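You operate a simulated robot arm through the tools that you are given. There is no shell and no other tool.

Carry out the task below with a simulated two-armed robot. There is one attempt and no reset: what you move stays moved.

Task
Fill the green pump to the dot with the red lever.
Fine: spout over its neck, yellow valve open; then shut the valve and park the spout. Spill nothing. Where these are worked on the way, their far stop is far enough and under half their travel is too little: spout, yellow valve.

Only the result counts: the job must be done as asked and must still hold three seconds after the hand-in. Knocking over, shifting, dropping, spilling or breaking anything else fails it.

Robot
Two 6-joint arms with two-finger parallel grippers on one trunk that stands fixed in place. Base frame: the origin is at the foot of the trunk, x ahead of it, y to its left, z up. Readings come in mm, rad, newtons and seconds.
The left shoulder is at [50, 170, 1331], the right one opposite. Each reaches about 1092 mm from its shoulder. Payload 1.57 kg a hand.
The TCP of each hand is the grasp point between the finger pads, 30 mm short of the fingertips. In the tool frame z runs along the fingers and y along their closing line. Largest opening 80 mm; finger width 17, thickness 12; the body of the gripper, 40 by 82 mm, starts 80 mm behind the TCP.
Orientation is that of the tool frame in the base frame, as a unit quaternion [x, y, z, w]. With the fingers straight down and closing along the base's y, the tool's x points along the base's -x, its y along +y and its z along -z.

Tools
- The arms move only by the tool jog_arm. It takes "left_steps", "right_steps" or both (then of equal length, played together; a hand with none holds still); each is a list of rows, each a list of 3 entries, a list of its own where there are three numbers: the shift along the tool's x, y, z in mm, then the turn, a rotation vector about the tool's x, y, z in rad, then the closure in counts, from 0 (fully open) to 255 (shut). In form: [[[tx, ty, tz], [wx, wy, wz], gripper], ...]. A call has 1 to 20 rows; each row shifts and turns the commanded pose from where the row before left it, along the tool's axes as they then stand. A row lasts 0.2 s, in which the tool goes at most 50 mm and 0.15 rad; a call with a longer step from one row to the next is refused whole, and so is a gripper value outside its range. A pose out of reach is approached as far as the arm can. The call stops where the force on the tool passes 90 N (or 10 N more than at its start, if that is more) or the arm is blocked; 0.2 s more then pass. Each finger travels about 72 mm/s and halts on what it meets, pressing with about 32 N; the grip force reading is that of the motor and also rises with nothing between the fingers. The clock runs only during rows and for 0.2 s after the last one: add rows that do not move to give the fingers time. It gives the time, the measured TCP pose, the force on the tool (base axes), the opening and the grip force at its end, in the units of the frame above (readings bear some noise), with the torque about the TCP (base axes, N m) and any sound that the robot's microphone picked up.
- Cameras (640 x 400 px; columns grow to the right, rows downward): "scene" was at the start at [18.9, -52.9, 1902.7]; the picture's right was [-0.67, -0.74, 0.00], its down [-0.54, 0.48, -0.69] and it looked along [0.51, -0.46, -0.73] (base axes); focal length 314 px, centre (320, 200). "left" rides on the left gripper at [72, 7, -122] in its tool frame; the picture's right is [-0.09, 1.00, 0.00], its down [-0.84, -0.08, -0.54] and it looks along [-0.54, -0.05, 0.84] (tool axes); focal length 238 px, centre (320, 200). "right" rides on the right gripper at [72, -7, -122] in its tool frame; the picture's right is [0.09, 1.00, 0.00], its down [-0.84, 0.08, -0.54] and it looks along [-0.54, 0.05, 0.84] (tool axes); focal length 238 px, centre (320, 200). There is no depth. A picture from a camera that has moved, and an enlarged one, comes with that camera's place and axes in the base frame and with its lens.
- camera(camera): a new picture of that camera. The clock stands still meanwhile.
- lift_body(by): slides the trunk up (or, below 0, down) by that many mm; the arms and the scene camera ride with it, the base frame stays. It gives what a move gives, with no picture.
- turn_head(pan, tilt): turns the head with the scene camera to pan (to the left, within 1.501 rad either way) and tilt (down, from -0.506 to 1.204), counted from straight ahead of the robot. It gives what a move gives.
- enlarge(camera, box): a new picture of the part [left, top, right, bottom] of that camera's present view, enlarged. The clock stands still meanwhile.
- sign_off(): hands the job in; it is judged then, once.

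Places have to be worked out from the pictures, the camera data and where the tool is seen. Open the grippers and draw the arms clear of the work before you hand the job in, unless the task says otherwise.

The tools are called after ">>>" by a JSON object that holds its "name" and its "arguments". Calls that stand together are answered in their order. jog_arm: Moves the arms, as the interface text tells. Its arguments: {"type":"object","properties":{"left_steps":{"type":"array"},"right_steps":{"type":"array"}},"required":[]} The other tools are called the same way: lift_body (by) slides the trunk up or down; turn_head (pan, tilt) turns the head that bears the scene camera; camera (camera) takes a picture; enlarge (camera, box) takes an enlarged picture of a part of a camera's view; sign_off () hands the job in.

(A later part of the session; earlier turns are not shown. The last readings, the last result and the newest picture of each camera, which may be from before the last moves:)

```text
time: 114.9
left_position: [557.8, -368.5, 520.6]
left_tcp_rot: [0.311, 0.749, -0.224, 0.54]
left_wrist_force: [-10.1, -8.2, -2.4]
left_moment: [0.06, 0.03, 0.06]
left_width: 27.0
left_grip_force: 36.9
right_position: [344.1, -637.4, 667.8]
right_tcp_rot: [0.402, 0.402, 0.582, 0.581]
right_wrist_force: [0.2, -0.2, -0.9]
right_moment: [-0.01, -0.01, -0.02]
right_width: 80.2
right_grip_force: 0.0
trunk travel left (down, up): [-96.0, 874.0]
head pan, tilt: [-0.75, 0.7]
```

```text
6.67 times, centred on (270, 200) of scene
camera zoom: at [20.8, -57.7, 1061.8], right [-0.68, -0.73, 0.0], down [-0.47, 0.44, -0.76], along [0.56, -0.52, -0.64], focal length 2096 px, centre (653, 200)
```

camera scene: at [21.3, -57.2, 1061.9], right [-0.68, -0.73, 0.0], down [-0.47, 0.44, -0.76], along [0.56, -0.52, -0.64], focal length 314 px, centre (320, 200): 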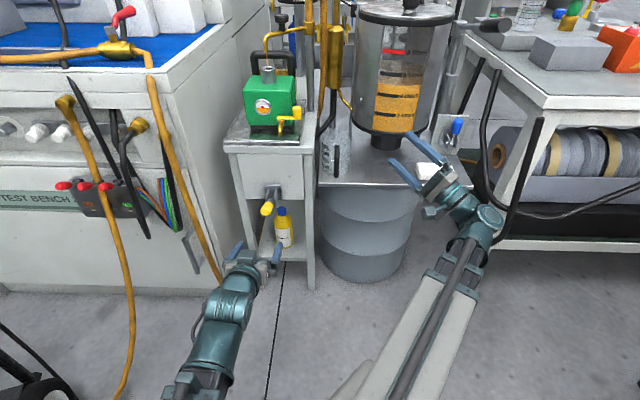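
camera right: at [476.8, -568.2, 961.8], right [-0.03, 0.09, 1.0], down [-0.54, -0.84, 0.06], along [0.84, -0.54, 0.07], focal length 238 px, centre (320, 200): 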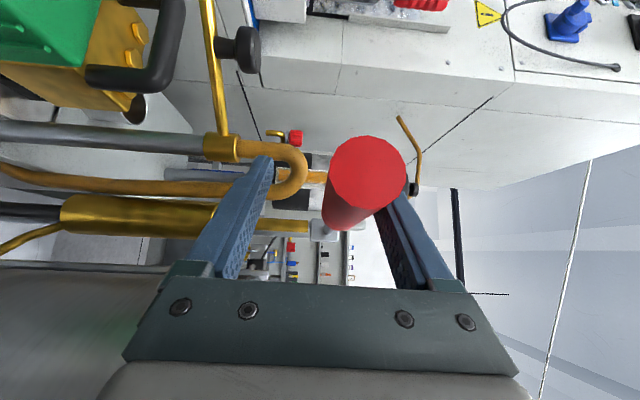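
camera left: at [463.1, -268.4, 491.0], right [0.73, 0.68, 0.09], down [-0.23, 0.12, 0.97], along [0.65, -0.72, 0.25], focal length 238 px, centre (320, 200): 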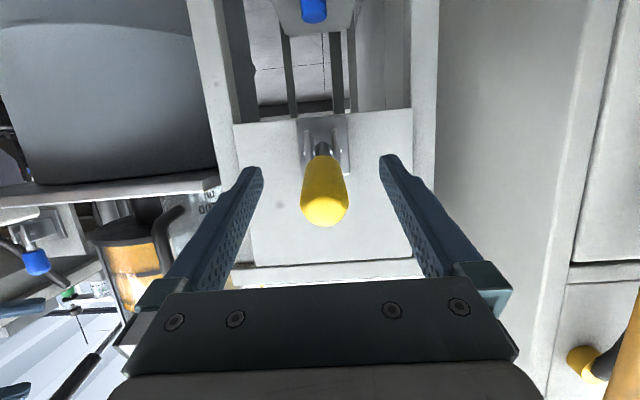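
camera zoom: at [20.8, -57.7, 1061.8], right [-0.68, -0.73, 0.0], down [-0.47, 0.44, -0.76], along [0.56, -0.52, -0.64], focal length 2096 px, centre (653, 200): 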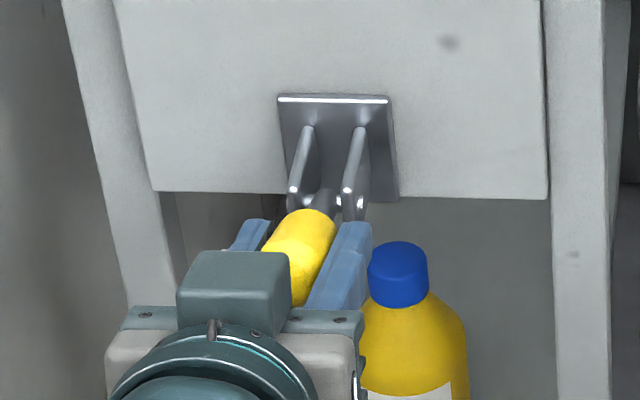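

Handle gripped; level ~228.3. I wait 3.4 s to measure the trickle before shutting.

>>> {"name": "jog_arm", "arguments": {"left_steps": [[[0, 0, 0], [0, 0, 0], 255], [[0, 0, 0], [0, 0, 0], 255], [[0, 0, 0], [0, 0, 0], 255], [[0, 0, 0], [0, 0, 0], 255], [[0, 0, 0], [0, 0, 0], 255], [[0, 0, 0], [0, 0, 0], 255], [[0, 0, 0], [0, 0, 0], 255], [[0, 0, 0], [0, 0, 0], 255], [[0, 0, 0], [0, 0, 0], 255], [[0, 0, 0], [0, 0, 0], 255], [[0, 0, 0], [0, 0, 0], 255], [[0, 0, 0], [0, 0, 0], 255], [[0, 0, 0], [0, 0, 0], 255], [[0, 0, 0], [0, 0, 0], 255], [[0, 0, 0], [0, 0, 0], 255], [[0, 0, 0], [0, 0, 0], 255]]}}

>>> {"name": "enlarge", "arguments": {"camera": "scene", "box": [250, 96, 276, 116]}}

>>> {"name": "enlarge", "arguments": {"camera": "scene", "box": [240, 20, 310, 130]}}

```text
time: 118.3
left_position: [557.7, -368.3, 521.1]
left_tcp_rot: [0.311, 0.749, -0.224, 0.54]
left_wrist_force: [-18.1, -17.1, -1.8]
left_moment: [0.09, 0.02, 0.05]
left_width: 26.8
left_grip_force: 37.7
right_position: [345.5, -637.8, 667.8]
right_tcp_rot: [0.401, 0.402, 0.582, 0.582]
right_wrist_force: [0.0, 0.0, -0.1]
right_moment: [0.0, -0.03, 0.02]
right_width: 80.1
right_grip_force: 0.0
trunk travel left (down, up): [-96.0, 874.0]
head pan, tilt: [-0.75, 0.7]
```

```text
16.00 times, centred on (263, 106) of scene
camera zoom: at [20.6, -58.0, 1061.8], right [-0.68, -0.73, 0.0], down [-0.47, 0.44, -0.76], along [0.56, -0.52, -0.64], focal length 5032 px, centre (1232, 1704)
```

zoom: 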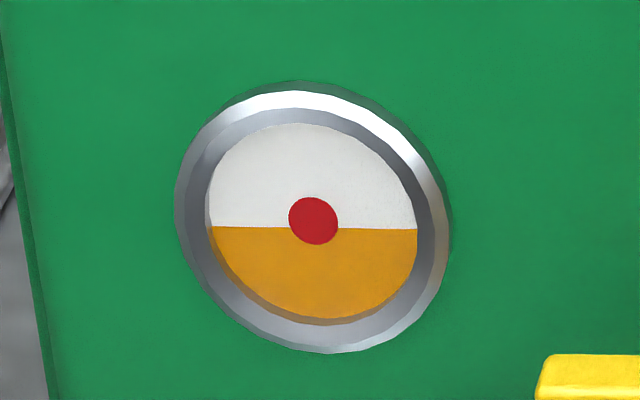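

```text
3.64 times, centred on (275, 75) of scene
camera zoom: at [20.6, -58.0, 1061.8], right [-0.68, -0.73, 0.0], down [-0.47, 0.44, -0.76], along [0.56, -0.52, -0.64], focal length 1144 px, centre (484, 654)
```

zoom: 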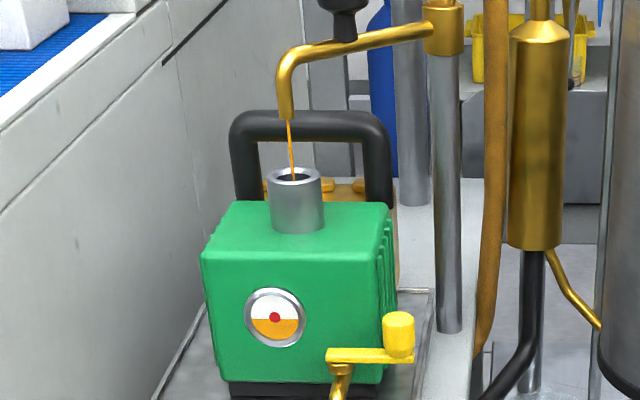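

The trickle gives about 0.3 px/s (level 227.3 → dot center 220.5). I relax the lateral side-load by 2 mm and simply wait for it to creep up.

>>> {"name": "jog_arm", "arguments": {"left_steps": [[[0, -2, 0], [0, 0, 0], 255], [[0, 0, 0], [0, 0, 0], 255], [[0, 0, 0], [0, 0, 0], 255], [[0, 0, 0], [0, 0, 0], 255], [[0, 0, 0], [0, 0, 0], 255], [[0, 0, 0], [0, 0, 0], 255], [[0, 0, 0], [0, 0, 0], 255], [[0, 0, 0], [0, 0, 0], 255], [[0, 0, 0], [0, 0, 0], 255], [[0, 0, 0], [0, 0, 0], 255], [[0, 0, 0], [0, 0, 0], 255], [[0, 0, 0], [0, 0, 0], 255], [[0, 0, 0], [0, 0, 0], 255], [[0, 0, 0], [0, 0, 0], 255], [[0, 0, 0], [0, 0, 0], 255], [[0, 0, 0], [0, 0, 0], 255], [[0, 0, 0], [0, 0, 0], 255], [[0, 0, 0], [0, 0, 0], 255], [[0, 0, 0], [0, 0, 0], 255], [[0, 0, 0], [0, 0, 0], 255]]}}

>>> {"name": "enlarge", "arguments": {"camera": "scene", "box": [250, 96, 276, 116]}}

```text
time: 122.5
left_position: [556.6, -369.2, 521.7]
left_tcp_rot: [0.311, 0.749, -0.224, 0.541]
left_wrist_force: [-7.3, -1.8, 1.4]
left_moment: [-0.01, -0.05, -0.03]
left_width: 26.9
left_grip_force: 37.8
right_position: [344.6, -637.5, 668.1]
right_tcp_rot: [0.402, 0.402, 0.582, 0.582]
right_wrist_force: [-0.8, 0.2, 0.1]
right_moment: [-0.03, 0.0, -0.03]
right_width: 80.0
right_grip_force: 0.0
trunk travel left (down, up): [-96.0, 874.0]
head pan, tilt: [-0.75, 0.7]
```

```text
16.00 times, centred on (263, 106) of scene
camera zoom: at [20.9, -57.2, 1061.9], right [-0.68, -0.73, 0.0], down [-0.47, 0.44, -0.77], along [0.56, -0.52, -0.64], focal length 5032 px, centre (1232, 1704)
```

zoom: 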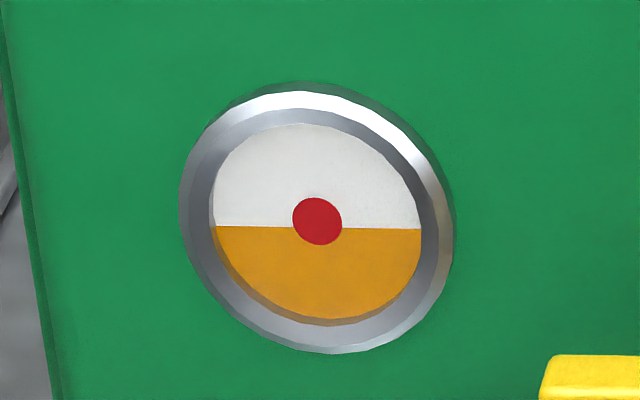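

The level creeps slowly (5.7 px below dot center). I wait some more.

>>> {"name": "jog_arm", "arguments": {"left_steps": [[[0, 0, 0], [0, 0, 0], 255], [[0, 0, 0], [0, 0, 0], 255], [[0, 0, 0], [0, 0, 0], 255], [[0, 0, 0], [0, 0, 0], 255], [[0, 0, 0], [0, 0, 0], 255], [[0, 0, 0], [0, 0, 0], 255], [[0, 0, 0], [0, 0, 0], 255], [[0, 0, 0], [0, 0, 0], 255], [[0, 0, 0], [0, 0, 0], 255], [[0, 0, 0], [0, 0, 0], 255], [[0, 0, 0], [0, 0, 0], 255], [[0, 0, 0], [0, 0, 0], 255], [[0, 0, 0], [0, 0, 0], 255], [[0, 0, 0], [0, 0, 0], 255], [[0, 0, 0], [0, 0, 0], 255], [[0, 0, 0], [0, 0, 0], 255], [[0, 0, 0], [0, 0, 0], 255], [[0, 0, 0], [0, 0, 0], 255], [[0, 0, 0], [0, 0, 0], 255], [[0, 0, 0], [0, 0, 0], 255]]}}

>>> {"name": "jog_arm", "arguments": {"left_steps": [[[0, 0, 0], [0, 0, 0], 255], [[0, 0, 0], [0, 0, 0], 255], [[0, 0, 0], [0, 0, 0], 255], [[0, 0, 0], [0, 0, 0], 255], [[0, 0, 0], [0, 0, 0], 255], [[0, 0, 0], [0, 0, 0], 255], [[0, 0, 0], [0, 0, 0], 255], [[0, 0, 0], [0, 0, 0], 255], [[0, 0, 0], [0, 0, 0], 255], [[0, 0, 0], [0, 0, 0], 255], [[0, 0, 0], [0, 0, 0], 255], [[0, 0, 0], [0, 0, 0], 255], [[0, 0, 0], [0, 0, 0], 255], [[0, 0, 0], [0, 0, 0], 255], [[0, 0, 0], [0, 0, 0], 255], [[0, 0, 0], [0, 0, 0], 255], [[0, 0, 0], [0, 0, 0], 255], [[0, 0, 0], [0, 0, 0], 255], [[0, 0, 0], [0, 0, 0], 255], [[0, 0, 0], [0, 0, 0], 255]]}}

>>> {"name": "enlarge", "arguments": {"camera": "scene", "box": [250, 96, 276, 116]}}

```text
time: 126.7
left_position: [556.0, -368.9, 521.6]
left_tcp_rot: [0.31, 0.749, -0.224, 0.54]
left_wrist_force: [-5.7, 0.9, 1.2]
left_moment: [-0.03, -0.04, 0.02]
left_width: 26.7
left_grip_force: 37.9
right_position: [345.4, -637.2, 668.5]
right_tcp_rot: [0.402, 0.402, 0.582, 0.581]
right_wrist_force: [0.1, -0.1, 0.3]
right_moment: [-0.02, -0.01, 0.03]
right_width: 79.8
right_grip_force: 0.0
trunk travel left (down, up): [-96.0, 874.0]
head pan, tilt: [-0.75, 0.7]
```

```text
time: 130.9
left_position: [556.6, -368.6, 522.2]
left_tcp_rot: [0.31, 0.749, -0.224, 0.541]
left_wrist_force: [-4.8, 1.0, 1.6]
left_moment: [-0.01, -0.03, 0.08]
left_width: 26.9
left_grip_force: 36.9
right_position: [345.4, -636.3, 668.3]
right_tcp_rot: [0.402, 0.402, 0.582, 0.582]
right_wrist_force: [0.4, 1.1, 1.5]
right_moment: [0.01, 0.01, -0.01]
right_width: 80.1
right_grip_force: 0.1
trunk travel left (down, up): [-96.0, 874.0]
head pan, tilt: [-0.75, 0.7]
```

```text
16.00 times, centred on (263, 106) of scene
camera zoom: at [21.1, -57.2, 1061.9], right [-0.68, -0.73, 0.0], down [-0.47, 0.44, -0.77], along [0.56, -0.52, -0.64], focal length 5032 px, centre (1232, 1704)
```

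zoom: 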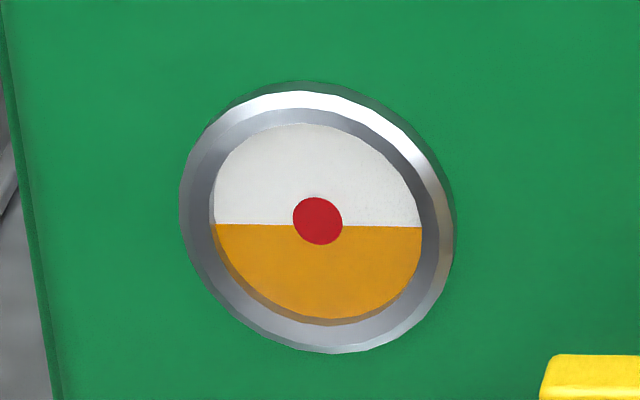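

Diff now ~4 px. I wait another ~12 s.

>>> {"name": "jog_arm", "arguments": {"left_steps": [[[0, 0, 0], [0, 0, 0], 255], [[0, 0, 0], [0, 0, 0], 255], [[0, 0, 0], [0, 0, 0], 255], [[0, 0, 0], [0, 0, 0], 255], [[0, 0, 0], [0, 0, 0], 255], [[0, 0, 0], [0, 0, 0], 255], [[0, 0, 0], [0, 0, 0], 255], [[0, 0, 0], [0, 0, 0], 255], [[0, 0, 0], [0, 0, 0], 255], [[0, 0, 0], [0, 0, 0], 255], [[0, 0, 0], [0, 0, 0], 255], [[0, 0, 0], [0, 0, 0], 255], [[0, 0, 0], [0, 0, 0], 255], [[0, 0, 0], [0, 0, 0], 255], [[0, 0, 0], [0, 0, 0], 255], [[0, 0, 0], [0, 0, 0], 255], [[0, 0, 0], [0, 0, 0], 255], [[0, 0, 0], [0, 0, 0], 255], [[0, 0, 0], [0, 0, 0], 255], [[0, 0, 0], [0, 0, 0], 255]]}}

>>> {"name": "jog_arm", "arguments": {"left_steps": [[[0, 0, 0], [0, 0, 0], 255], [[0, 0, 0], [0, 0, 0], 255], [[0, 0, 0], [0, 0, 0], 255], [[0, 0, 0], [0, 0, 0], 255], [[0, 0, 0], [0, 0, 0], 255], [[0, 0, 0], [0, 0, 0], 255], [[0, 0, 0], [0, 0, 0], 255], [[0, 0, 0], [0, 0, 0], 255], [[0, 0, 0], [0, 0, 0], 255], [[0, 0, 0], [0, 0, 0], 255], [[0, 0, 0], [0, 0, 0], 255], [[0, 0, 0], [0, 0, 0], 255], [[0, 0, 0], [0, 0, 0], 255], [[0, 0, 0], [0, 0, 0], 255], [[0, 0, 0], [0, 0, 0], 255], [[0, 0, 0], [0, 0, 0], 255], [[0, 0, 0], [0, 0, 0], 255], [[0, 0, 0], [0, 0, 0], 255], [[0, 0, 0], [0, 0, 0], 255], [[0, 0, 0], [0, 0, 0], 255]]}}

>>> {"name": "jog_arm", "arguments": {"left_steps": [[[0, 0, 0], [0, 0, 0], 255], [[0, 0, 0], [0, 0, 0], 255], [[0, 0, 0], [0, 0, 0], 255], [[0, 0, 0], [0, 0, 0], 255], [[0, 0, 0], [0, 0, 0], 255], [[0, 0, 0], [0, 0, 0], 255], [[0, 0, 0], [0, 0, 0], 255], [[0, 0, 0], [0, 0, 0], 255], [[0, 0, 0], [0, 0, 0], 255], [[0, 0, 0], [0, 0, 0], 255], [[0, 0, 0], [0, 0, 0], 255], [[0, 0, 0], [0, 0, 0], 255], [[0, 0, 0], [0, 0, 0], 255], [[0, 0, 0], [0, 0, 0], 255], [[0, 0, 0], [0, 0, 0], 255], [[0, 0, 0], [0, 0, 0], 255], [[0, 0, 0], [0, 0, 0], 255], [[0, 0, 0], [0, 0, 0], 255], [[0, 0, 0], [0, 0, 0], 255], [[0, 0, 0], [0, 0, 0], 255]]}}

>>> {"name": "enlarge", "arguments": {"camera": "scene", "box": [250, 96, 276, 116]}}

```text
time: 135.1
left_position: [557.4, -368.9, 521.1]
left_tcp_rot: [0.31, 0.749, -0.224, 0.541]
left_wrist_force: [-3.7, 0.8, -0.3]
left_moment: [0.02, 0.0, 0.03]
left_width: 26.9
left_grip_force: 37.8
right_position: [344.6, -636.5, 667.7]
right_tcp_rot: [0.402, 0.402, 0.581, 0.582]
right_wrist_force: [0.7, -0.6, -0.8]
right_moment: [-0.01, -0.01, 0.0]
right_width: 80.1
right_grip_force: 0.0
trunk travel left (down, up): [-96.0, 874.0]
head pan, tilt: [-0.75, 0.7]
```

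```text
time: 139.3
left_position: [557.3, -368.7, 519.6]
left_tcp_rot: [0.311, 0.749, -0.224, 0.54]
left_wrist_force: [-2.9, 0.8, 0.7]
left_moment: [0.03, -0.02, 0.03]
left_width: 26.8
left_grip_force: 37.1
right_position: [346.4, -637.0, 668.7]
right_tcp_rot: [0.403, 0.401, 0.582, 0.581]
right_wrist_force: [0.3, -0.1, -1.3]
right_moment: [0.03, -0.02, -0.02]
right_width: 79.8
right_grip_force: 0.1
trunk travel left (down, up): [-96.0, 874.0]
head pan, tilt: [-0.75, 0.7]
```

```text
time: 143.5
left_position: [557.7, -369.4, 521.5]
left_tcp_rot: [0.311, 0.749, -0.225, 0.54]
left_wrist_force: [-3.3, -0.4, 0.6]
left_moment: [0.01, -0.04, 0.02]
left_width: 26.7
left_grip_force: 37.8
right_position: [345.6, -637.2, 668.4]
right_tcp_rot: [0.401, 0.402, 0.582, 0.582]
right_wrist_force: [-0.3, -0.6, -0.2]
right_moment: [-0.02, -0.01, 0.01]
right_width: 79.9
right_grip_force: 0.0
trunk travel left (down, up): [-96.0, 874.0]
head pan, tilt: [-0.75, 0.7]
```

```text
16.00 times, centred on (263, 106) of scene
camera zoom: at [21.1, -57.2, 1061.9], right [-0.68, -0.73, 0.0], down [-0.47, 0.44, -0.77], along [0.56, -0.52, -0.64], focal length 5032 px, centre (1232, 1704)
```

zoom: 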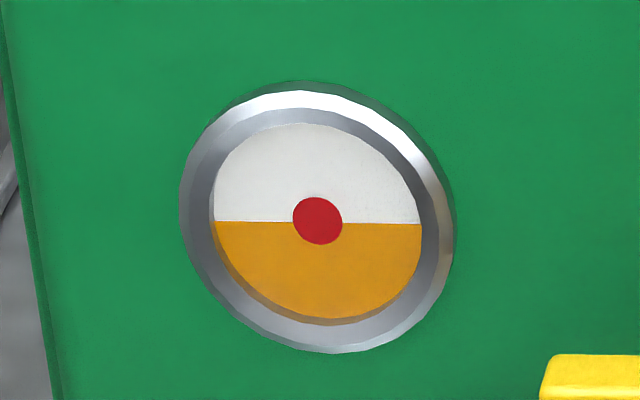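

The level is now within ~1 px of the dot's center. I shut the valve by driving the lever back up along its arc.

>>> {"name": "jog_arm", "arguments": {"left_steps": [[[-11.4, 0, 1.5], [0, -0.0492, 0], 255], [[-10.8, 0, 4.1], [0, -0.0435, 0], 255], [[-9.5, 0, 6.8], [0, -0.036, 0], 255], [[-7.85, 0, 8.6], [0, -0.0278, 0], 255], [[-5.85, 0, 10.4], [0, -0.0187, 0], 255], [[-3.55, 0, 11.3], [0, -0.0084, 0], 255]]}}

>>> {"name": "enlarge", "arguments": {"camera": "scene", "box": [240, 150, 300, 230]}}

>>> {"name": "enlarge", "arguments": {"camera": "scene", "box": [240, 20, 310, 130]}}

>>> {"name": "camera", "arguments": {"camera": "left"}}

```text
time: 144.9
left_position: [596.2, -407.6, 561.4]
left_tcp_rot: [0.289, 0.695, -0.252, 0.608]
left_wrist_force: [-21.5, 0.9, 6.9]
left_moment: [0.8, 0.82, 0.01]
left_width: 26.8
left_grip_force: 37.4
right_position: [344.2, -636.2, 669.0]
right_tcp_rot: [0.402, 0.402, 0.582, 0.582]
right_wrist_force: [1.0, 0.7, -0.2]
right_moment: [0.01, -0.01, 0.01]
right_width: 79.9
right_grip_force: 0.0
trunk travel left (down, up): [-96.0, 874.0]
head pan, tilt: [-0.75, 0.7]
```

```text
5.00 times, centred on (270, 190) of scene
camera zoom: at [20.1, -57.1, 1062.1], right [-0.68, -0.73, 0.0], down [-0.47, 0.44, -0.77], along [0.56, -0.52, -0.64], focal length 1572 px, centre (570, 250)
```

zoom: 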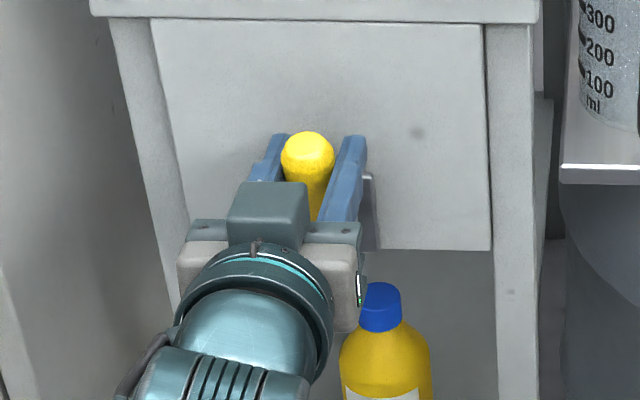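

```text
3.64 times, centred on (275, 75) of scene
camera zoom: at [20.1, -57.1, 1062.1], right [-0.68, -0.73, 0.0], down [-0.47, 0.44, -0.77], along [0.56, -0.52, -0.64], focal length 1144 px, centre (484, 654)
```

zoom: 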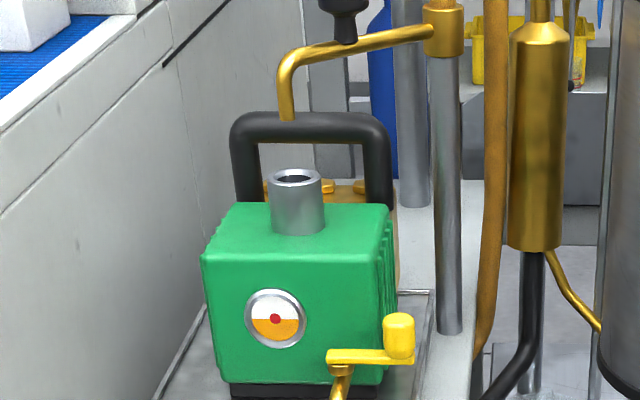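

```text
taken
camera left: at [509.4, -311.0, 506.6], right [0.71, 0.69, 0.09], down [-0.35, 0.25, 0.9], along [0.6, -0.68, 0.42], focal length 238 px, centre (320, 200)
```

left: 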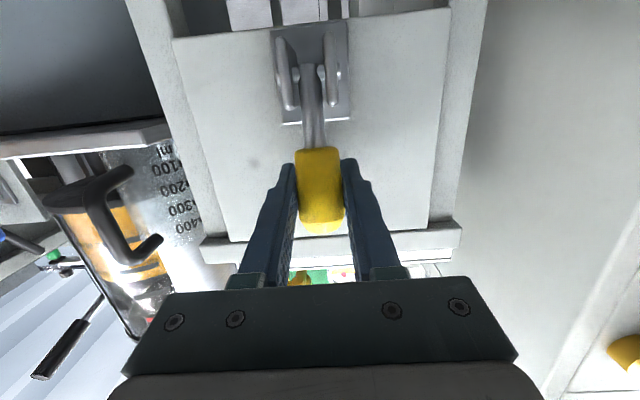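

The stream has stopped. I nudge the lever 4 mm further to make sure it is at its shut stop.

>>> {"name": "jog_arm", "arguments": {"left_steps": [[[-0.6, 0, 4], [0, 0, 0], 255], [[0, 0, 0], [0, 0, 0], 255]]}}

>>> {"name": "enlarge", "arguments": {"camera": "scene", "box": [240, 150, 300, 230]}}

```text
time: 145.5
left_position: [599.5, -409.6, 561.6]
left_tcp_rot: [0.289, 0.696, -0.252, 0.607]
left_wrist_force: [-20.1, -0.5, 17.3]
left_moment: [0.62, 0.71, 0.0]
left_width: 26.8
left_grip_force: 37.6
right_position: [344.7, -637.0, 668.7]
right_tcp_rot: [0.401, 0.402, 0.583, 0.582]
right_wrist_force: [0.1, -0.5, 0.8]
right_moment: [0.01, -0.01, -0.02]
right_width: 80.1
right_grip_force: 0.1
trunk travel left (down, up): [-96.0, 874.0]
head pan, tilt: [-0.75, 0.7]
```

```text
5.00 times, centred on (270, 190) of scene
camera zoom: at [19.7, -56.8, 1062.1], right [-0.68, -0.73, 0.0], down [-0.47, 0.44, -0.77], along [0.56, -0.52, -0.64], focal length 1572 px, centre (570, 250)
```

zoom: 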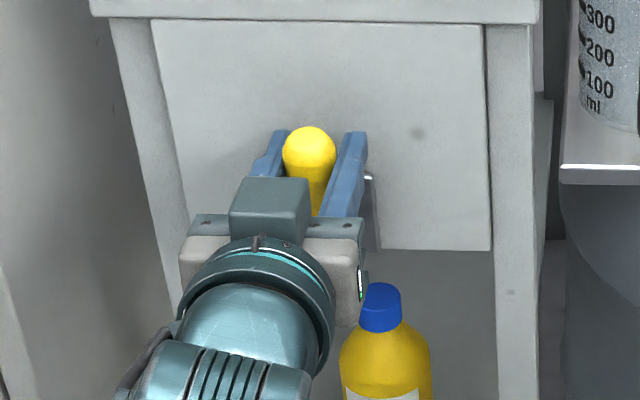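

It still moved 3 mm, so I push a little more until it stops.

>>> {"name": "jog_arm", "arguments": {"left_steps": [[[-0.6, 0, 4], [0, 0, 0], 255], [[-0.6, 0, 4], [0, 0, 0], 255], [[0, 0, 0], [0, 0, 0], 255]]}}

>>> {"name": "enlarge", "arguments": {"camera": "scene", "box": [240, 150, 300, 230]}}

>>> {"name": "camera", "arguments": {"camera": "left"}}

```text
time: 146.3
left_position: [602.7, -414.6, 562.3]
left_tcp_rot: [0.289, 0.696, -0.252, 0.607]
left_wrist_force: [-38.9, 7.7, 11.4]
left_moment: [0.61, 0.67, -0.08]
left_width: 26.6
left_grip_force: 37.7
right_position: [343.5, -636.6, 669.6]
right_tcp_rot: [0.401, 0.402, 0.582, 0.582]
right_wrist_force: [-0.2, -0.1, 0.0]
right_moment: [-0.01, 0.03, 0.01]
right_width: 79.7
right_grip_force: 0.1
trunk travel left (down, up): [-96.0, 874.0]
head pan, tilt: [-0.75, 0.7]
```

```text
5.00 times, centred on (270, 190) of scene
camera zoom: at [18.8, -56.4, 1061.9], right [-0.68, -0.73, 0.0], down [-0.47, 0.44, -0.77], along [0.56, -0.52, -0.64], focal length 1572 px, centre (570, 250)
```

zoom: 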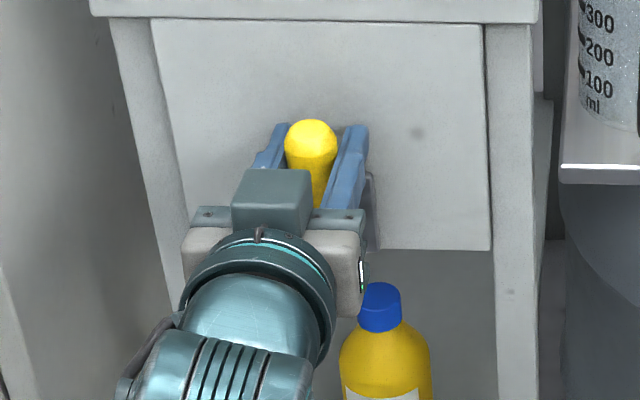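

```text
taken
camera left: at [516.0, -317.6, 506.7], right [0.71, 0.69, 0.09], down [-0.35, 0.24, 0.9], along [0.6, -0.68, 0.42], focal length 238 px, centre (320, 200)
```

left: 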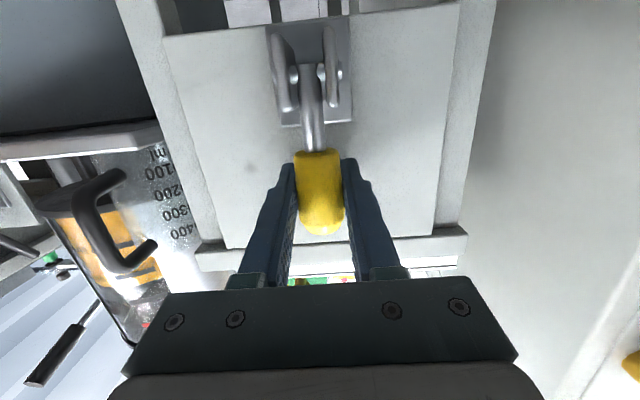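

The reaction is now 33 N with no further lever motion – it is at its shut stop. I open the fingers in place and back out.

>>> {"name": "jog_arm", "arguments": {"left_steps": [[[0, 0, 0], [0, 0, 0], 0], [[0, 0, 0], [0, 0, 0], 0], [[0, 0, 0], [0, 0, 0], 0], [[0, 0, 0], [0, 0, 0], 0], [[5.6, 0, -39.2], [0, 0, 0], 0], [[5.6, 0, -39.2], [0, 0, 0], 0], [[5.6, 0, -39.2], [0, 0, 0], 0]]}}

>>> {"name": "camera", "arguments": {"camera": "left"}}

>>> {"name": "enlarge", "arguments": {"camera": "scene", "box": [240, 150, 300, 230]}}

>>> {"name": "enlarge", "arguments": {"camera": "scene", "box": [250, 96, 276, 116]}}

>>> {"name": "enlarge", "arguments": {"camera": "scene", "box": [240, 20, 310, 130]}}

```text
time: 147.9
left_position: [521.2, -330.6, 560.8]
left_tcp_rot: [0.289, 0.696, -0.252, 0.607]
left_wrist_force: [1.2, -0.7, -0.1]
left_moment: [0.0, 0.0, 0.01]
left_width: 80.0
left_grip_force: 0.1
right_position: [345.7, -637.8, 668.4]
right_tcp_rot: [0.402, 0.402, 0.582, 0.582]
right_wrist_force: [0.2, -0.4, -0.3]
right_moment: [-0.01, 0.0, -0.01]
right_width: 79.8
right_grip_force: 0.0
trunk travel left (down, up): [-96.0, 874.0]
head pan, tilt: [-0.75, 0.7]
```

```text
taken
camera left: at [434.1, -232.7, 505.4], right [0.71, 0.69, 0.09], down [-0.35, 0.24, 0.9], along [0.61, -0.68, 0.42], focal length 238 px, centre (320, 200)
```

left: 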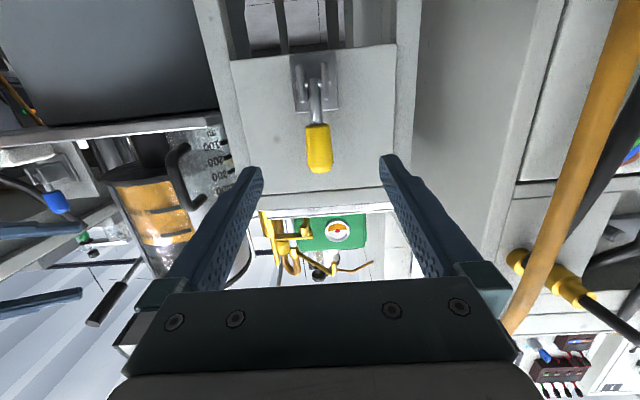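

```text
5.00 times, centred on (270, 190) of scene
camera zoom: at [21.3, -57.3, 1061.8], right [-0.68, -0.73, 0.0], down [-0.47, 0.44, -0.76], along [0.56, -0.52, -0.64], focal length 1572 px, centre (570, 250)
```

zoom: 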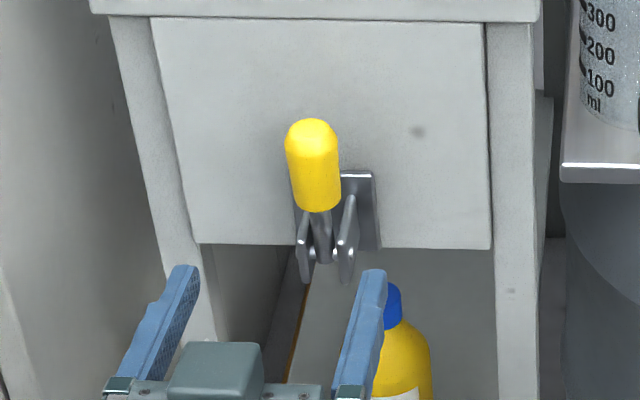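

```text
16.00 times, centred on (263, 106) of scene
camera zoom: at [21.3, -57.3, 1061.8], right [-0.68, -0.73, 0.0], down [-0.47, 0.44, -0.76], along [0.56, -0.52, -0.64], focal length 5032 px, centre (1232, 1704)
```

zoom: 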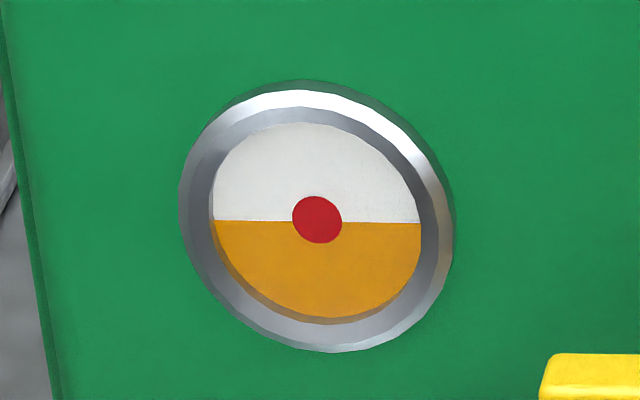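

```text
3.64 times, centred on (275, 75) of scene
camera zoom: at [21.3, -57.3, 1061.8], right [-0.68, -0.73, 0.0], down [-0.47, 0.44, -0.76], along [0.56, -0.52, -0.64], focal length 1144 px, centre (484, 654)
```

zoom: 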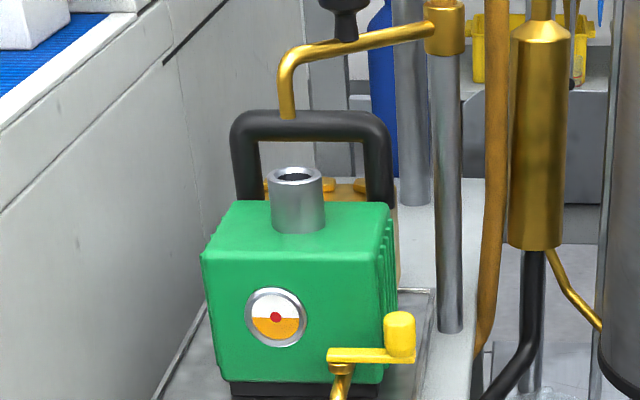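

Valve shut (lever back at its original upright position), no stream, level on the dot. Now to park the spout: I raise the trunk and turn the right hand back to tool-down, while moving the left hand aside.

>>> {"name": "lift_body", "arguments": {"by": 400}}

>>> {"name": "jog_arm", "arguments": {"right_steps": [[[0, 0, 0], [0, 0, -0.1428], 0], [[0, 0, 0], [0, 0, -0.1428], 0], [[0, 0, 0], [0, 0, -0.1428], 0], [[0, 0, 0], [0, 0, -0.1428], 0], [[0, 0, 0], [0, 0, -0.1428], 0], [[0, 0, 0], [0, 0, -0.1428], 0], [[0, 0, 0], [0, 0, -0.1428], 0], [[0, 0, 0], [0, 0, -0.1428], 0], [[0, 0, 0], [0, 0, -0.1428], 0], [[0, 0, 0], [0, 0, -0.1428], 0], [[0, 0, 0], [0, 0, -0.1428], 0]]}}

>>> {"name": "jog_arm", "arguments": {"right_steps": [[[30.3, 0, -2.1], [0, 0.1381, 0], 0], [[30.3, 0, -2.1], [0, 0.1381, 0], 0], [[30.3, 0, -2.1], [0, 0.1381, 0], 0], [[30.3, 0, -2.1], [0, 0.1381, 0], 0], [[30.3, 0, -2.1], [0, 0.1381, 0], 0], [[30.3, 0, -2.1], [0, 0.1381, 0], 0], [[30.3, 0, -2.1], [0, 0.1381, 0], 0], [[30.3, 0, -2.1], [0, 0.1381, 0], 0], [[30.3, 0, -2.1], [0, 0.1381, 0], 0], [[30.3, 0, -2.1], [0, 0.1381, 0], 0], [[30.3, 0, -2.1], [0, 0.1381, 0], 0], [[30.3, 0, -2.1], [0, 0.1381, 0], 0], [[30.3, 0, -2.1], [0, 0.1381, 0], 0], [[30.3, 0, -2.1], [0, 0.1381, 0], 0]]}}

```text
time: 151.8
left_position: [521.9, -329.5, 961.4]
left_tcp_rot: [0.29, 0.696, -0.252, 0.606]
left_wrist_force: [-0.2, 0.5, -0.7]
left_moment: [0.0, 0.04, -0.02]
left_width: 80.0
left_grip_force: 0.0
right_position: [346.1, -637.0, 1069.1]
right_tcp_rot: [0.402, 0.402, 0.582, 0.582]
right_wrist_force: [-0.6, 0.1, -0.5]
right_moment: [-0.01, -0.02, -0.01]
right_width: 79.8
right_grip_force: 0.1
trunk travel left (down, up): [-496.0, 474.0]
head pan, tilt: [-0.75, 0.7]
```

```text
time: 154.2
left_position: [521.6, -330.5, 961.9]
left_tcp_rot: [0.289, 0.696, -0.252, 0.607]
left_wrist_force: [-0.6, 0.1, 0.8]
left_moment: [-0.05, -0.02, 0.0]
left_width: 79.9
left_grip_force: 0.2
right_position: [345.0, -637.0, 1069.9]
right_tcp_rot: [-0.001, 0.568, -0.001, 0.823]
right_wrist_force: [-0.5, 0.3, -0.5]
right_moment: [0.01, 0.0, 0.05]
right_width: 80.0
right_grip_force: 0.0
trunk travel left (down, up): [-496.0, 474.0]
head pan, tilt: [-0.75, 0.7]
```

```text
time: 157.2
left_position: [521.2, -330.9, 959.8]
left_tcp_rot: [0.289, 0.696, -0.252, 0.606]
left_wrist_force: [-0.8, 0.6, 0.8]
left_moment: [-0.01, 0.0, -0.01]
left_width: 80.1
left_grip_force: 0.0
right_position: [139.4, -637.3, 771.0]
right_tcp_rot: [0.001, 1.0, 0.0, -0.002]
right_wrist_force: [0.3, 0.3, -0.5]
right_moment: [0.03, -0.03, -0.02]
right_width: 80.1
right_grip_force: 0.1
trunk travel left (down, up): [-496.0, 474.0]
head pan, tilt: [-0.75, 0.7]
```

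Right hand is tool-down again. I raise the trunk to travel height and shift the left hand aside to the left.

>>> {"name": "lift_body", "arguments": {"by": 251}}

>>> {"name": "jog_arm", "arguments": {"left_steps": [[[2.3, 37.3, -17.1], [0, 0, 0], 0], [[2.3, 37.3, -17.1], [0, 0, 0], 0], [[2.3, 37.3, -17.1], [0, 0, 0], 0], [[2.3, 37.3, -17.1], [0, 0, 0], 0], [[2.3, 37.3, -17.1], [0, 0, 0], 0], [[2.3, 37.3, -17.1], [0, 0, 0], 0], [[2.3, 37.3, -17.1], [0, 0, 0], 0]]}}

>>> {"name": "camera", "arguments": {"camera": "scene"}}

```text
time: 159.8
left_position: [520.4, -330.1, 1211.2]
left_tcp_rot: [0.289, 0.696, -0.252, 0.607]
left_wrist_force: [-0.1, -0.3, -0.5]
left_moment: [0.04, 0.02, 0.01]
left_width: 80.0
left_grip_force: 0.1
right_position: [140.3, -638.0, 1022.8]
right_tcp_rot: [0.0, 1.0, 0.0, 0.0]
right_wrist_force: [-0.3, 0.0, -0.1]
right_moment: [-0.03, -0.01, -0.03]
right_width: 79.9
right_grip_force: 0.0
trunk travel left (down, up): [-747.0, 223.0]
head pan, tilt: [-0.75, 0.7]
```

```text
time: 161.4
left_position: [620.9, -58.0, 1211.0]
left_tcp_rot: [0.289, 0.697, -0.251, 0.606]
left_wrist_force: [-0.6, -0.5, 0.3]
left_moment: [-0.02, -0.03, 0.01]
left_width: 79.7
left_grip_force: 0.0
left hand out of reach, approached as far as the arm can: row 6
right_position: [140.9, -638.0, 1022.2]
right_tcp_rot: [0.001, 1.0, 0.0, 0.0]
right_wrist_force: [0.6, 0.3, -0.7]
right_moment: [-0.04, -0.02, 0.02]
right_width: 80.2
right_grip_force: 0.0
trunk travel left (down, up): [-747.0, 223.0]
head pan, tilt: [-0.75, 0.7]
```

```text
taken
camera scene: at [21.4, -56.7, 1712.9], right [-0.68, -0.73, 0.0], down [-0.47, 0.44, -0.77], along [0.56, -0.52, -0.64], focal length 314 px, centre (320, 200)
```

scene: 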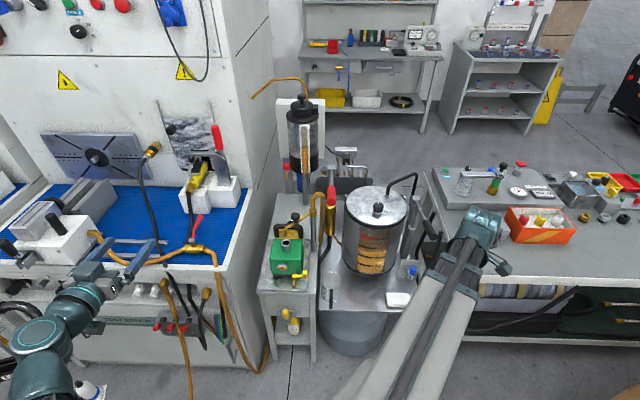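

Now I carry the right hand along the proven path to above the spout knob, tilt it and yaw it 90° as before.

>>> {"name": "jog_arm", "arguments": {"right_steps": [[[-36, 26, 0], [0, 0, 0], 0], [[-36, 26, 0], [0, 0, 0], 0], [[-36, 26, 0], [0, 0, 0], 0], [[-36, 26, 0], [0, 0, 0], 0], [[-36, 26, 0], [0, 0, 0], 0], [[-36, 26, 0], [0, 0, 0], 0], [[-36, 26, 0], [0, 0, 0], 0], [[-36, 26, 0], [0, 0, 0], 0], [[-43, -17.5, 0], [0, 0, 0], 0], [[-43, -17.5, 0], [0, 0, 0], 0], [[-43, -17.5, 0], [0, 0, 0], 0], [[-43, -17.5, 0], [0, 0, 0], 0], [[-39.5, -26, 0], [0, 0, 0], 0], [[-39.5, -26, 0], [0, 0, 0], 0]]}}

>>> {"name": "jog_arm", "arguments": {"right_steps": [[[-16.2, -10.7, -0.9], [0.0487, -0.0739, 0], 0], [[-16.2, -10.7, -0.9], [0.0487, -0.0739, 0], 0], [[0, 0, 0], [-0.0206, -0.0135, -0.1414], 0], [[0, 0, 0], [-0.0206, -0.0135, -0.1414], 0], [[0, 0, 0], [-0.0206, -0.0135, -0.1414], 0], [[0, 0, 0], [-0.0206, -0.0135, -0.1414], 0], [[0, 0, 0], [-0.0206, -0.0135, -0.1414], 0], [[0, 0, 0], [-0.0206, -0.0135, -0.1414], 0], [[0, 0, 0], [-0.0206, -0.0135, -0.1414], 0], [[0, 0, 0], [-0.0206, -0.0135, -0.1414], 0], [[0, 0, 0], [-0.0206, -0.0135, -0.1414], 0], [[0, 0, 0], [-0.0206, -0.0135, -0.1414], 0], [[0, 0, 0], [-0.0206, -0.0135, -0.1414], 0]]}}

>>> {"name": "camera", "arguments": {"camera": "right"}}

```text
time: 164.4
left_position: [620.8, -58.7, 1209.8]
left_tcp_rot: [0.289, 0.698, -0.251, 0.606]
left_wrist_force: [0.6, 0.3, 0.3]
left_moment: [-0.03, -0.01, -0.01]
left_width: 80.0
left_grip_force: 0.1
right_position: [683.7, -550.1, 1020.9]
right_tcp_rot: [0.0, 1.0, 0.0, -0.001]
right_wrist_force: [0.3, 0.0, 0.4]
right_moment: [0.01, -0.02, 0.03]
right_width: 80.1
right_grip_force: 0.0
right hand out of reach, approached as far as the arm can: row 14
trunk travel left (down, up): [-747.0, 223.0]
head pan, tilt: [-0.75, 0.7]
```

```text
time: 167.2
left_position: [620.5, -58.8, 1210.6]
left_tcp_rot: [0.289, 0.697, -0.251, 0.606]
left_wrist_force: [0.1, -0.6, 0.2]
left_moment: [0.02, 0.02, 0.02]
left_width: 80.0
left_grip_force: 0.1
right_position: [711.2, -572.2, 1024.0]
right_tcp_rot: [0.708, -0.701, -0.016, -0.084]
right_wrist_force: [-0.4, 0.4, -0.3]
right_moment: [-0.02, 0.01, 0.0]
right_width: 80.1
right_grip_force: 0.0
right hand out of reach, approached as far as the arm can: row 5
trunk travel left (down, up): [-747.0, 223.0]
head pan, tilt: [-0.75, 0.7]
```

```text
taken
camera right: at [708.5, -661.3, 1135.8], right [-0.99, -0.1, -0.11], down [-0.14, 0.75, 0.64], along [0.02, 0.65, -0.76], focal length 238 px, centre (320, 200)
```

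right: 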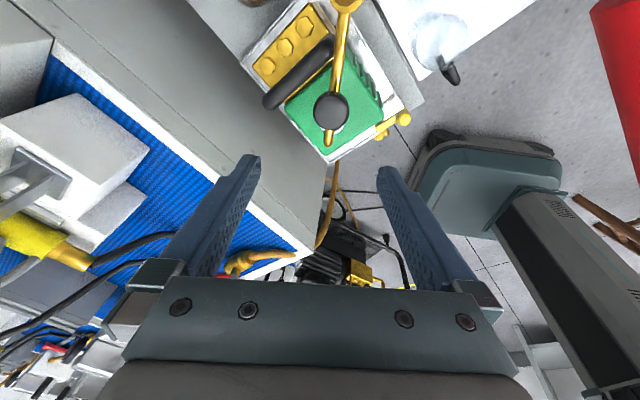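

Pose reached over the knob at ~(714,-577). I lower the trunk to grip height and close.

>>> {"name": "lift_body", "arguments": {"by": -104}}

>>> {"name": "camera", "arguments": {"camera": "right"}}

```text
time: 168.5
left_position: [619.8, -59.5, 1106.9]
left_tcp_rot: [0.289, 0.698, -0.251, 0.605]
left_wrist_force: [-0.5, 0.3, -0.2]
left_moment: [-0.03, 0.05, -0.01]
left_width: 80.1
left_grip_force: 0.0
right_position: [710.7, -571.6, 922.4]
right_tcp_rot: [0.708, -0.701, -0.016, -0.084]
right_wrist_force: [-0.4, 0.3, -0.1]
right_moment: [0.02, 0.02, 0.0]
right_width: 80.0
right_grip_force: 0.1
trunk travel left (down, up): [-643.0, 327.0]
head pan, tilt: [-0.75, 0.7]
```

```text
taken
camera right: at [708.1, -661.1, 1032.0], right [-0.99, -0.09, -0.11], down [-0.14, 0.75, 0.64], along [0.02, 0.65, -0.76], focal length 238 px, centre (320, 200)
```

right: 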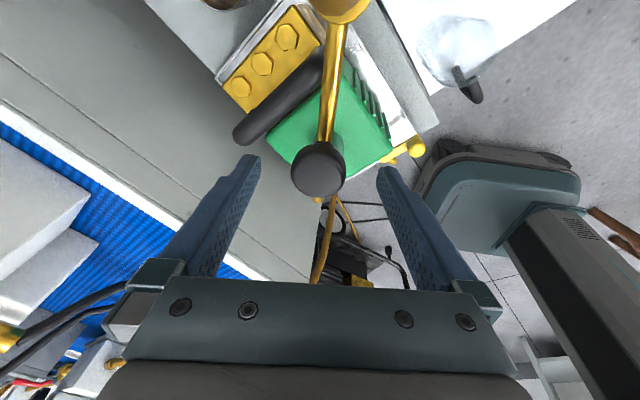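

The knob is a few mm toward the fingertips; I shift 4 mm toward it and grip.

>>> {"name": "jog_arm", "arguments": {"right_steps": [[[4, 0, -0.6], [0, 0, 0], 0], [[0, 0, 0], [0, 0, 0], 255], [[0, 0, 0], [0, 0, 0], 255], [[0, 0, 0], [0, 0, 0], 255], [[0, 0, 0], [0, 0, 0], 255]]}}

>>> {"name": "camera", "arguments": {"camera": "right"}}

```text
time: 169.7
left_position: [621.0, -58.2, 1107.0]
left_tcp_rot: [0.289, 0.697, -0.251, 0.606]
left_wrist_force: [-0.1, -0.3, -0.1]
left_moment: [0.01, -0.01, 0.0]
left_width: 80.2
left_grip_force: 0.1
right_position: [711.9, -576.9, 921.0]
right_tcp_rot: [0.707, -0.702, -0.015, -0.086]
right_wrist_force: [7.7, -2.2, 5.9]
right_moment: [0.08, -0.32, 0.09]
right_width: 32.7
right_grip_force: 40.4
trunk travel left (down, up): [-643.0, 327.0]
head pan, tilt: [-0.75, 0.7]
```

```text
taken
camera right: at [709.1, -665.5, 1031.9], right [-0.99, -0.09, -0.11], down [-0.14, 0.75, 0.64], along [0.02, 0.65, -0.76], focal length 238 px, centre (320, 200)
```

right: 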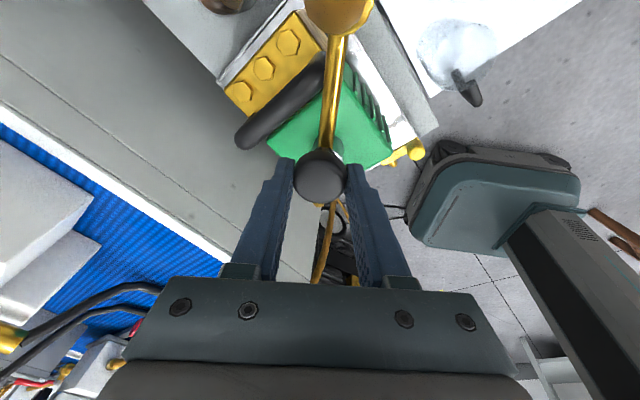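

Knob gripped. I swing the spout back toward its park position with the mirrored arc, first six steps.

>>> {"name": "jog_arm", "arguments": {"right_steps": [[[1.1, -12.6, 1.08], [0.0206, 0.0135, 0.1414], 255], [[1.1, -12.6, 1.08], [0.0206, 0.0135, 0.1414], 255], [[1.1, -12.6, 1.08], [0.0206, 0.0135, 0.1414], 255], [[1.1, -12.6, 1.08], [0.0206, 0.0135, 0.1414], 255], [[1.1, -12.6, 1.08], [0.0206, 0.0135, 0.1414], 255], [[1.1, -12.6, 1.08], [0.0206, 0.0135, 0.1414], 255]]}}

>>> {"name": "camera", "arguments": {"camera": "right"}}

>>> {"name": "enlarge", "arguments": {"camera": "scene", "box": [240, 110, 360, 250]}}

```text
time: 171.1
left_position: [620.4, -58.3, 1106.4]
left_tcp_rot: [0.288, 0.697, -0.251, 0.606]
left_wrist_force: [0.6, -0.9, -0.7]
left_moment: [0.01, 0.02, 0.0]
left_width: 80.1
left_grip_force: 0.0
right_position: [778.8, -605.2, 921.0]
right_tcp_rot: [-0.35, 0.933, -0.021, 0.085]
right_wrist_force: [8.4, 9.7, -1.0]
right_moment: [-0.42, 0.5, -0.14]
right_width: 32.8
right_grip_force: 41.3
trunk travel left (down, up): [-643.0, 327.0]
head pan, tilt: [-0.75, 0.7]
```

```text
taken
camera right: at [709.4, -659.8, 1031.6], right [-0.71, 0.69, -0.11], down [0.48, 0.6, 0.65], along [0.51, 0.41, -0.75], focal length 238 px, centre (320, 200)
```

right: 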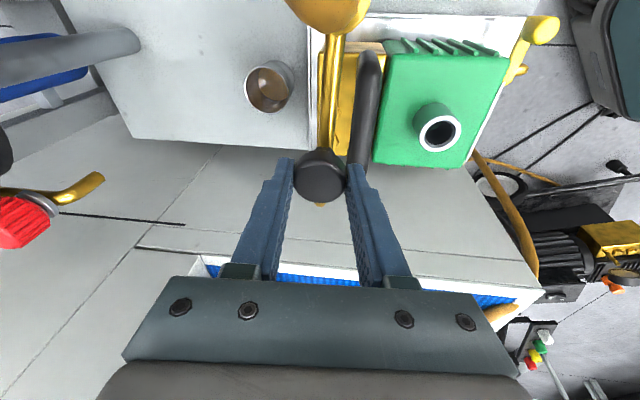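

```text
2.86 times, centred on (300, 180) of scene
camera zoom: at [22.4, -55.9, 1608.9], right [-0.68, -0.73, 0.0], down [-0.47, 0.44, -0.76], along [0.56, -0.52, -0.64], focal length 898 px, centre (377, 257)
```

zoom: 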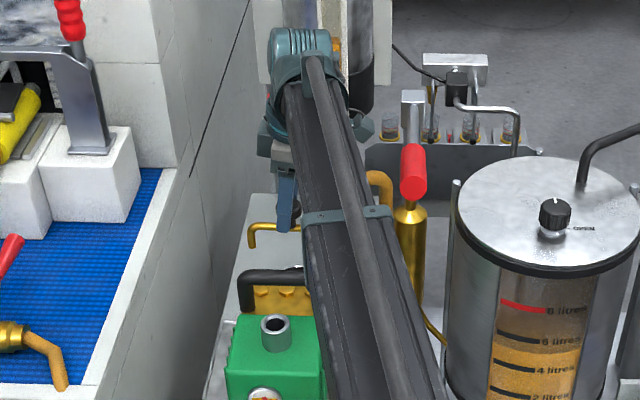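

The swing goes well with low force and no drips seen. I continue the remaining steps to the park stop.

>>> {"name": "jog_arm", "arguments": {"right_steps": [[[1.1, -12.6, 1.08], [0.0206, 0.0135, 0.1414], 255], [[1.1, -12.6, 1.08], [0.0206, 0.0135, 0.1414], 255], [[1.1, -12.6, 1.08], [0.0206, 0.0135, 0.1414], 255], [[1.1, -12.6, 1.08], [0.0206, 0.0135, 0.1414], 255], [[1.1, -12.6, 1.08], [0.0206, 0.0135, 0.1414], 255], [[0, 0, 0], [0, 0, 0], 255]]}}

>>> {"name": "camera", "arguments": {"camera": "right"}}

```text
time: 172.5
left_position: [620.8, -57.9, 1107.6]
left_tcp_rot: [0.288, 0.697, -0.251, 0.607]
left_wrist_force: [-1.0, -0.7, -0.1]
left_moment: [0.02, 0.01, 0.02]
left_width: 80.0
left_grip_force: 0.0
right_position: [800.9, -663.1, 921.2]
right_tcp_rot: [0.0, 0.996, -0.047, 0.073]
right_wrist_force: [1.1, 21.9, -8.4]
right_moment: [0.12, -0.36, 0.19]
right_width: 32.8
right_grip_force: 41.3
trunk travel left (down, up): [-643.0, 327.0]
head pan, tilt: [-0.75, 0.7]
```

```text
taken
camera right: at [712.8, -659.4, 1031.6], right [-0.08, 0.99, -0.11], down [0.75, 0.13, 0.65], along [0.66, -0.03, -0.75], focal length 238 px, centre (320, 200)
```

right: 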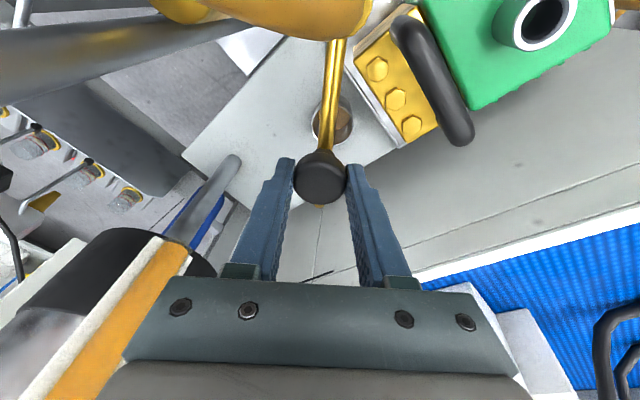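

It is back at the original park spot with 22 N reaction. One small extra push to be sure it's against the stop.

>>> {"name": "jog_arm", "arguments": {"right_steps": [[[0, -4, 0.4], [0, 0, 0], 255], [[0, 0, 0], [0, 0, 0], 255]]}}

```text
time: 173.1
left_position: [621.2, -56.8, 1105.6]
left_tcp_rot: [0.288, 0.697, -0.252, 0.606]
left_wrist_force: [0.7, 0.0, -0.6]
left_moment: [-0.01, 0.01, -0.01]
left_width: 80.0
left_grip_force: 0.1
right_position: [800.9, -663.6, 921.0]
right_tcp_rot: [-0.002, 0.996, -0.045, 0.072]
right_wrist_force: [-11.0, 38.9, -21.8]
right_moment: [0.14, -0.56, 0.01]
right_width: 32.6
right_grip_force: 41.2
trunk travel left (down, up): [-643.0, 327.0]
head pan, tilt: [-0.75, 0.7]
```

Stop confirmed (39 N, no motion). I release the push, open the fingers and raise clear.

>>> {"name": "jog_arm", "arguments": {"right_steps": [[[0, 4, -0.4], [0, 0, 0], 255], [[0, 0, 0], [0, 0, 0], 0], [[0, 0, 0], [0, 0, 0], 0], [[0, 0, 0], [0, 0, 0], 0], [[0, 0, 0], [0, 0, 0], 0]]}}

>>> {"name": "lift_body", "arguments": {"by": 102}}

>>> {"name": "camera", "arguments": {"camera": "right"}}

```text
time: 174.3
left_position: [622.1, -59.2, 1106.7]
left_tcp_rot: [0.289, 0.697, -0.251, 0.605]
left_wrist_force: [-0.4, 0.5, 0.0]
left_moment: [-0.01, 0.02, 0.01]
left_width: 80.0
left_grip_force: 0.1
right_position: [801.6, -667.1, 921.3]
right_tcp_rot: [0.001, 0.996, -0.048, 0.073]
right_wrist_force: [-0.4, 0.1, -0.1]
right_moment: [-0.02, 0.0, -0.03]
right_width: 79.9
right_grip_force: 0.0
trunk travel left (down, up): [-643.0, 327.0]
head pan, tilt: [-0.75, 0.7]
```

```text
time: 175.7
left_position: [622.1, -59.5, 1207.7]
left_tcp_rot: [0.289, 0.697, -0.251, 0.606]
left_wrist_force: [-0.1, 0.5, 0.9]
left_moment: [0.01, 0.03, 0.03]
left_width: 79.9
left_grip_force: 0.0
right_position: [800.5, -666.3, 1022.5]
right_tcp_rot: [0.0, 0.996, -0.049, 0.073]
right_wrist_force: [-0.9, -0.8, -0.9]
right_moment: [-0.01, 0.0, -0.02]
right_width: 80.0
right_grip_force: 0.0
trunk travel left (down, up): [-745.0, 225.0]
head pan, tilt: [-0.75, 0.7]
```

```text
taken
camera right: at [712.6, -662.2, 1133.3], right [-0.08, 0.99, -0.11], down [0.75, 0.14, 0.65], along [0.66, -0.03, -0.75], focal length 238 px, centre (320, 200)
```

right: 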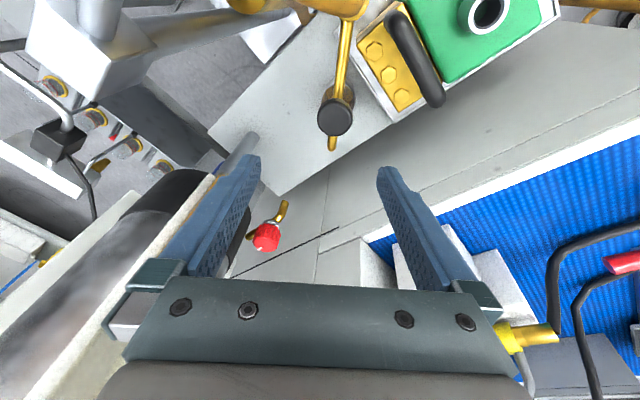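

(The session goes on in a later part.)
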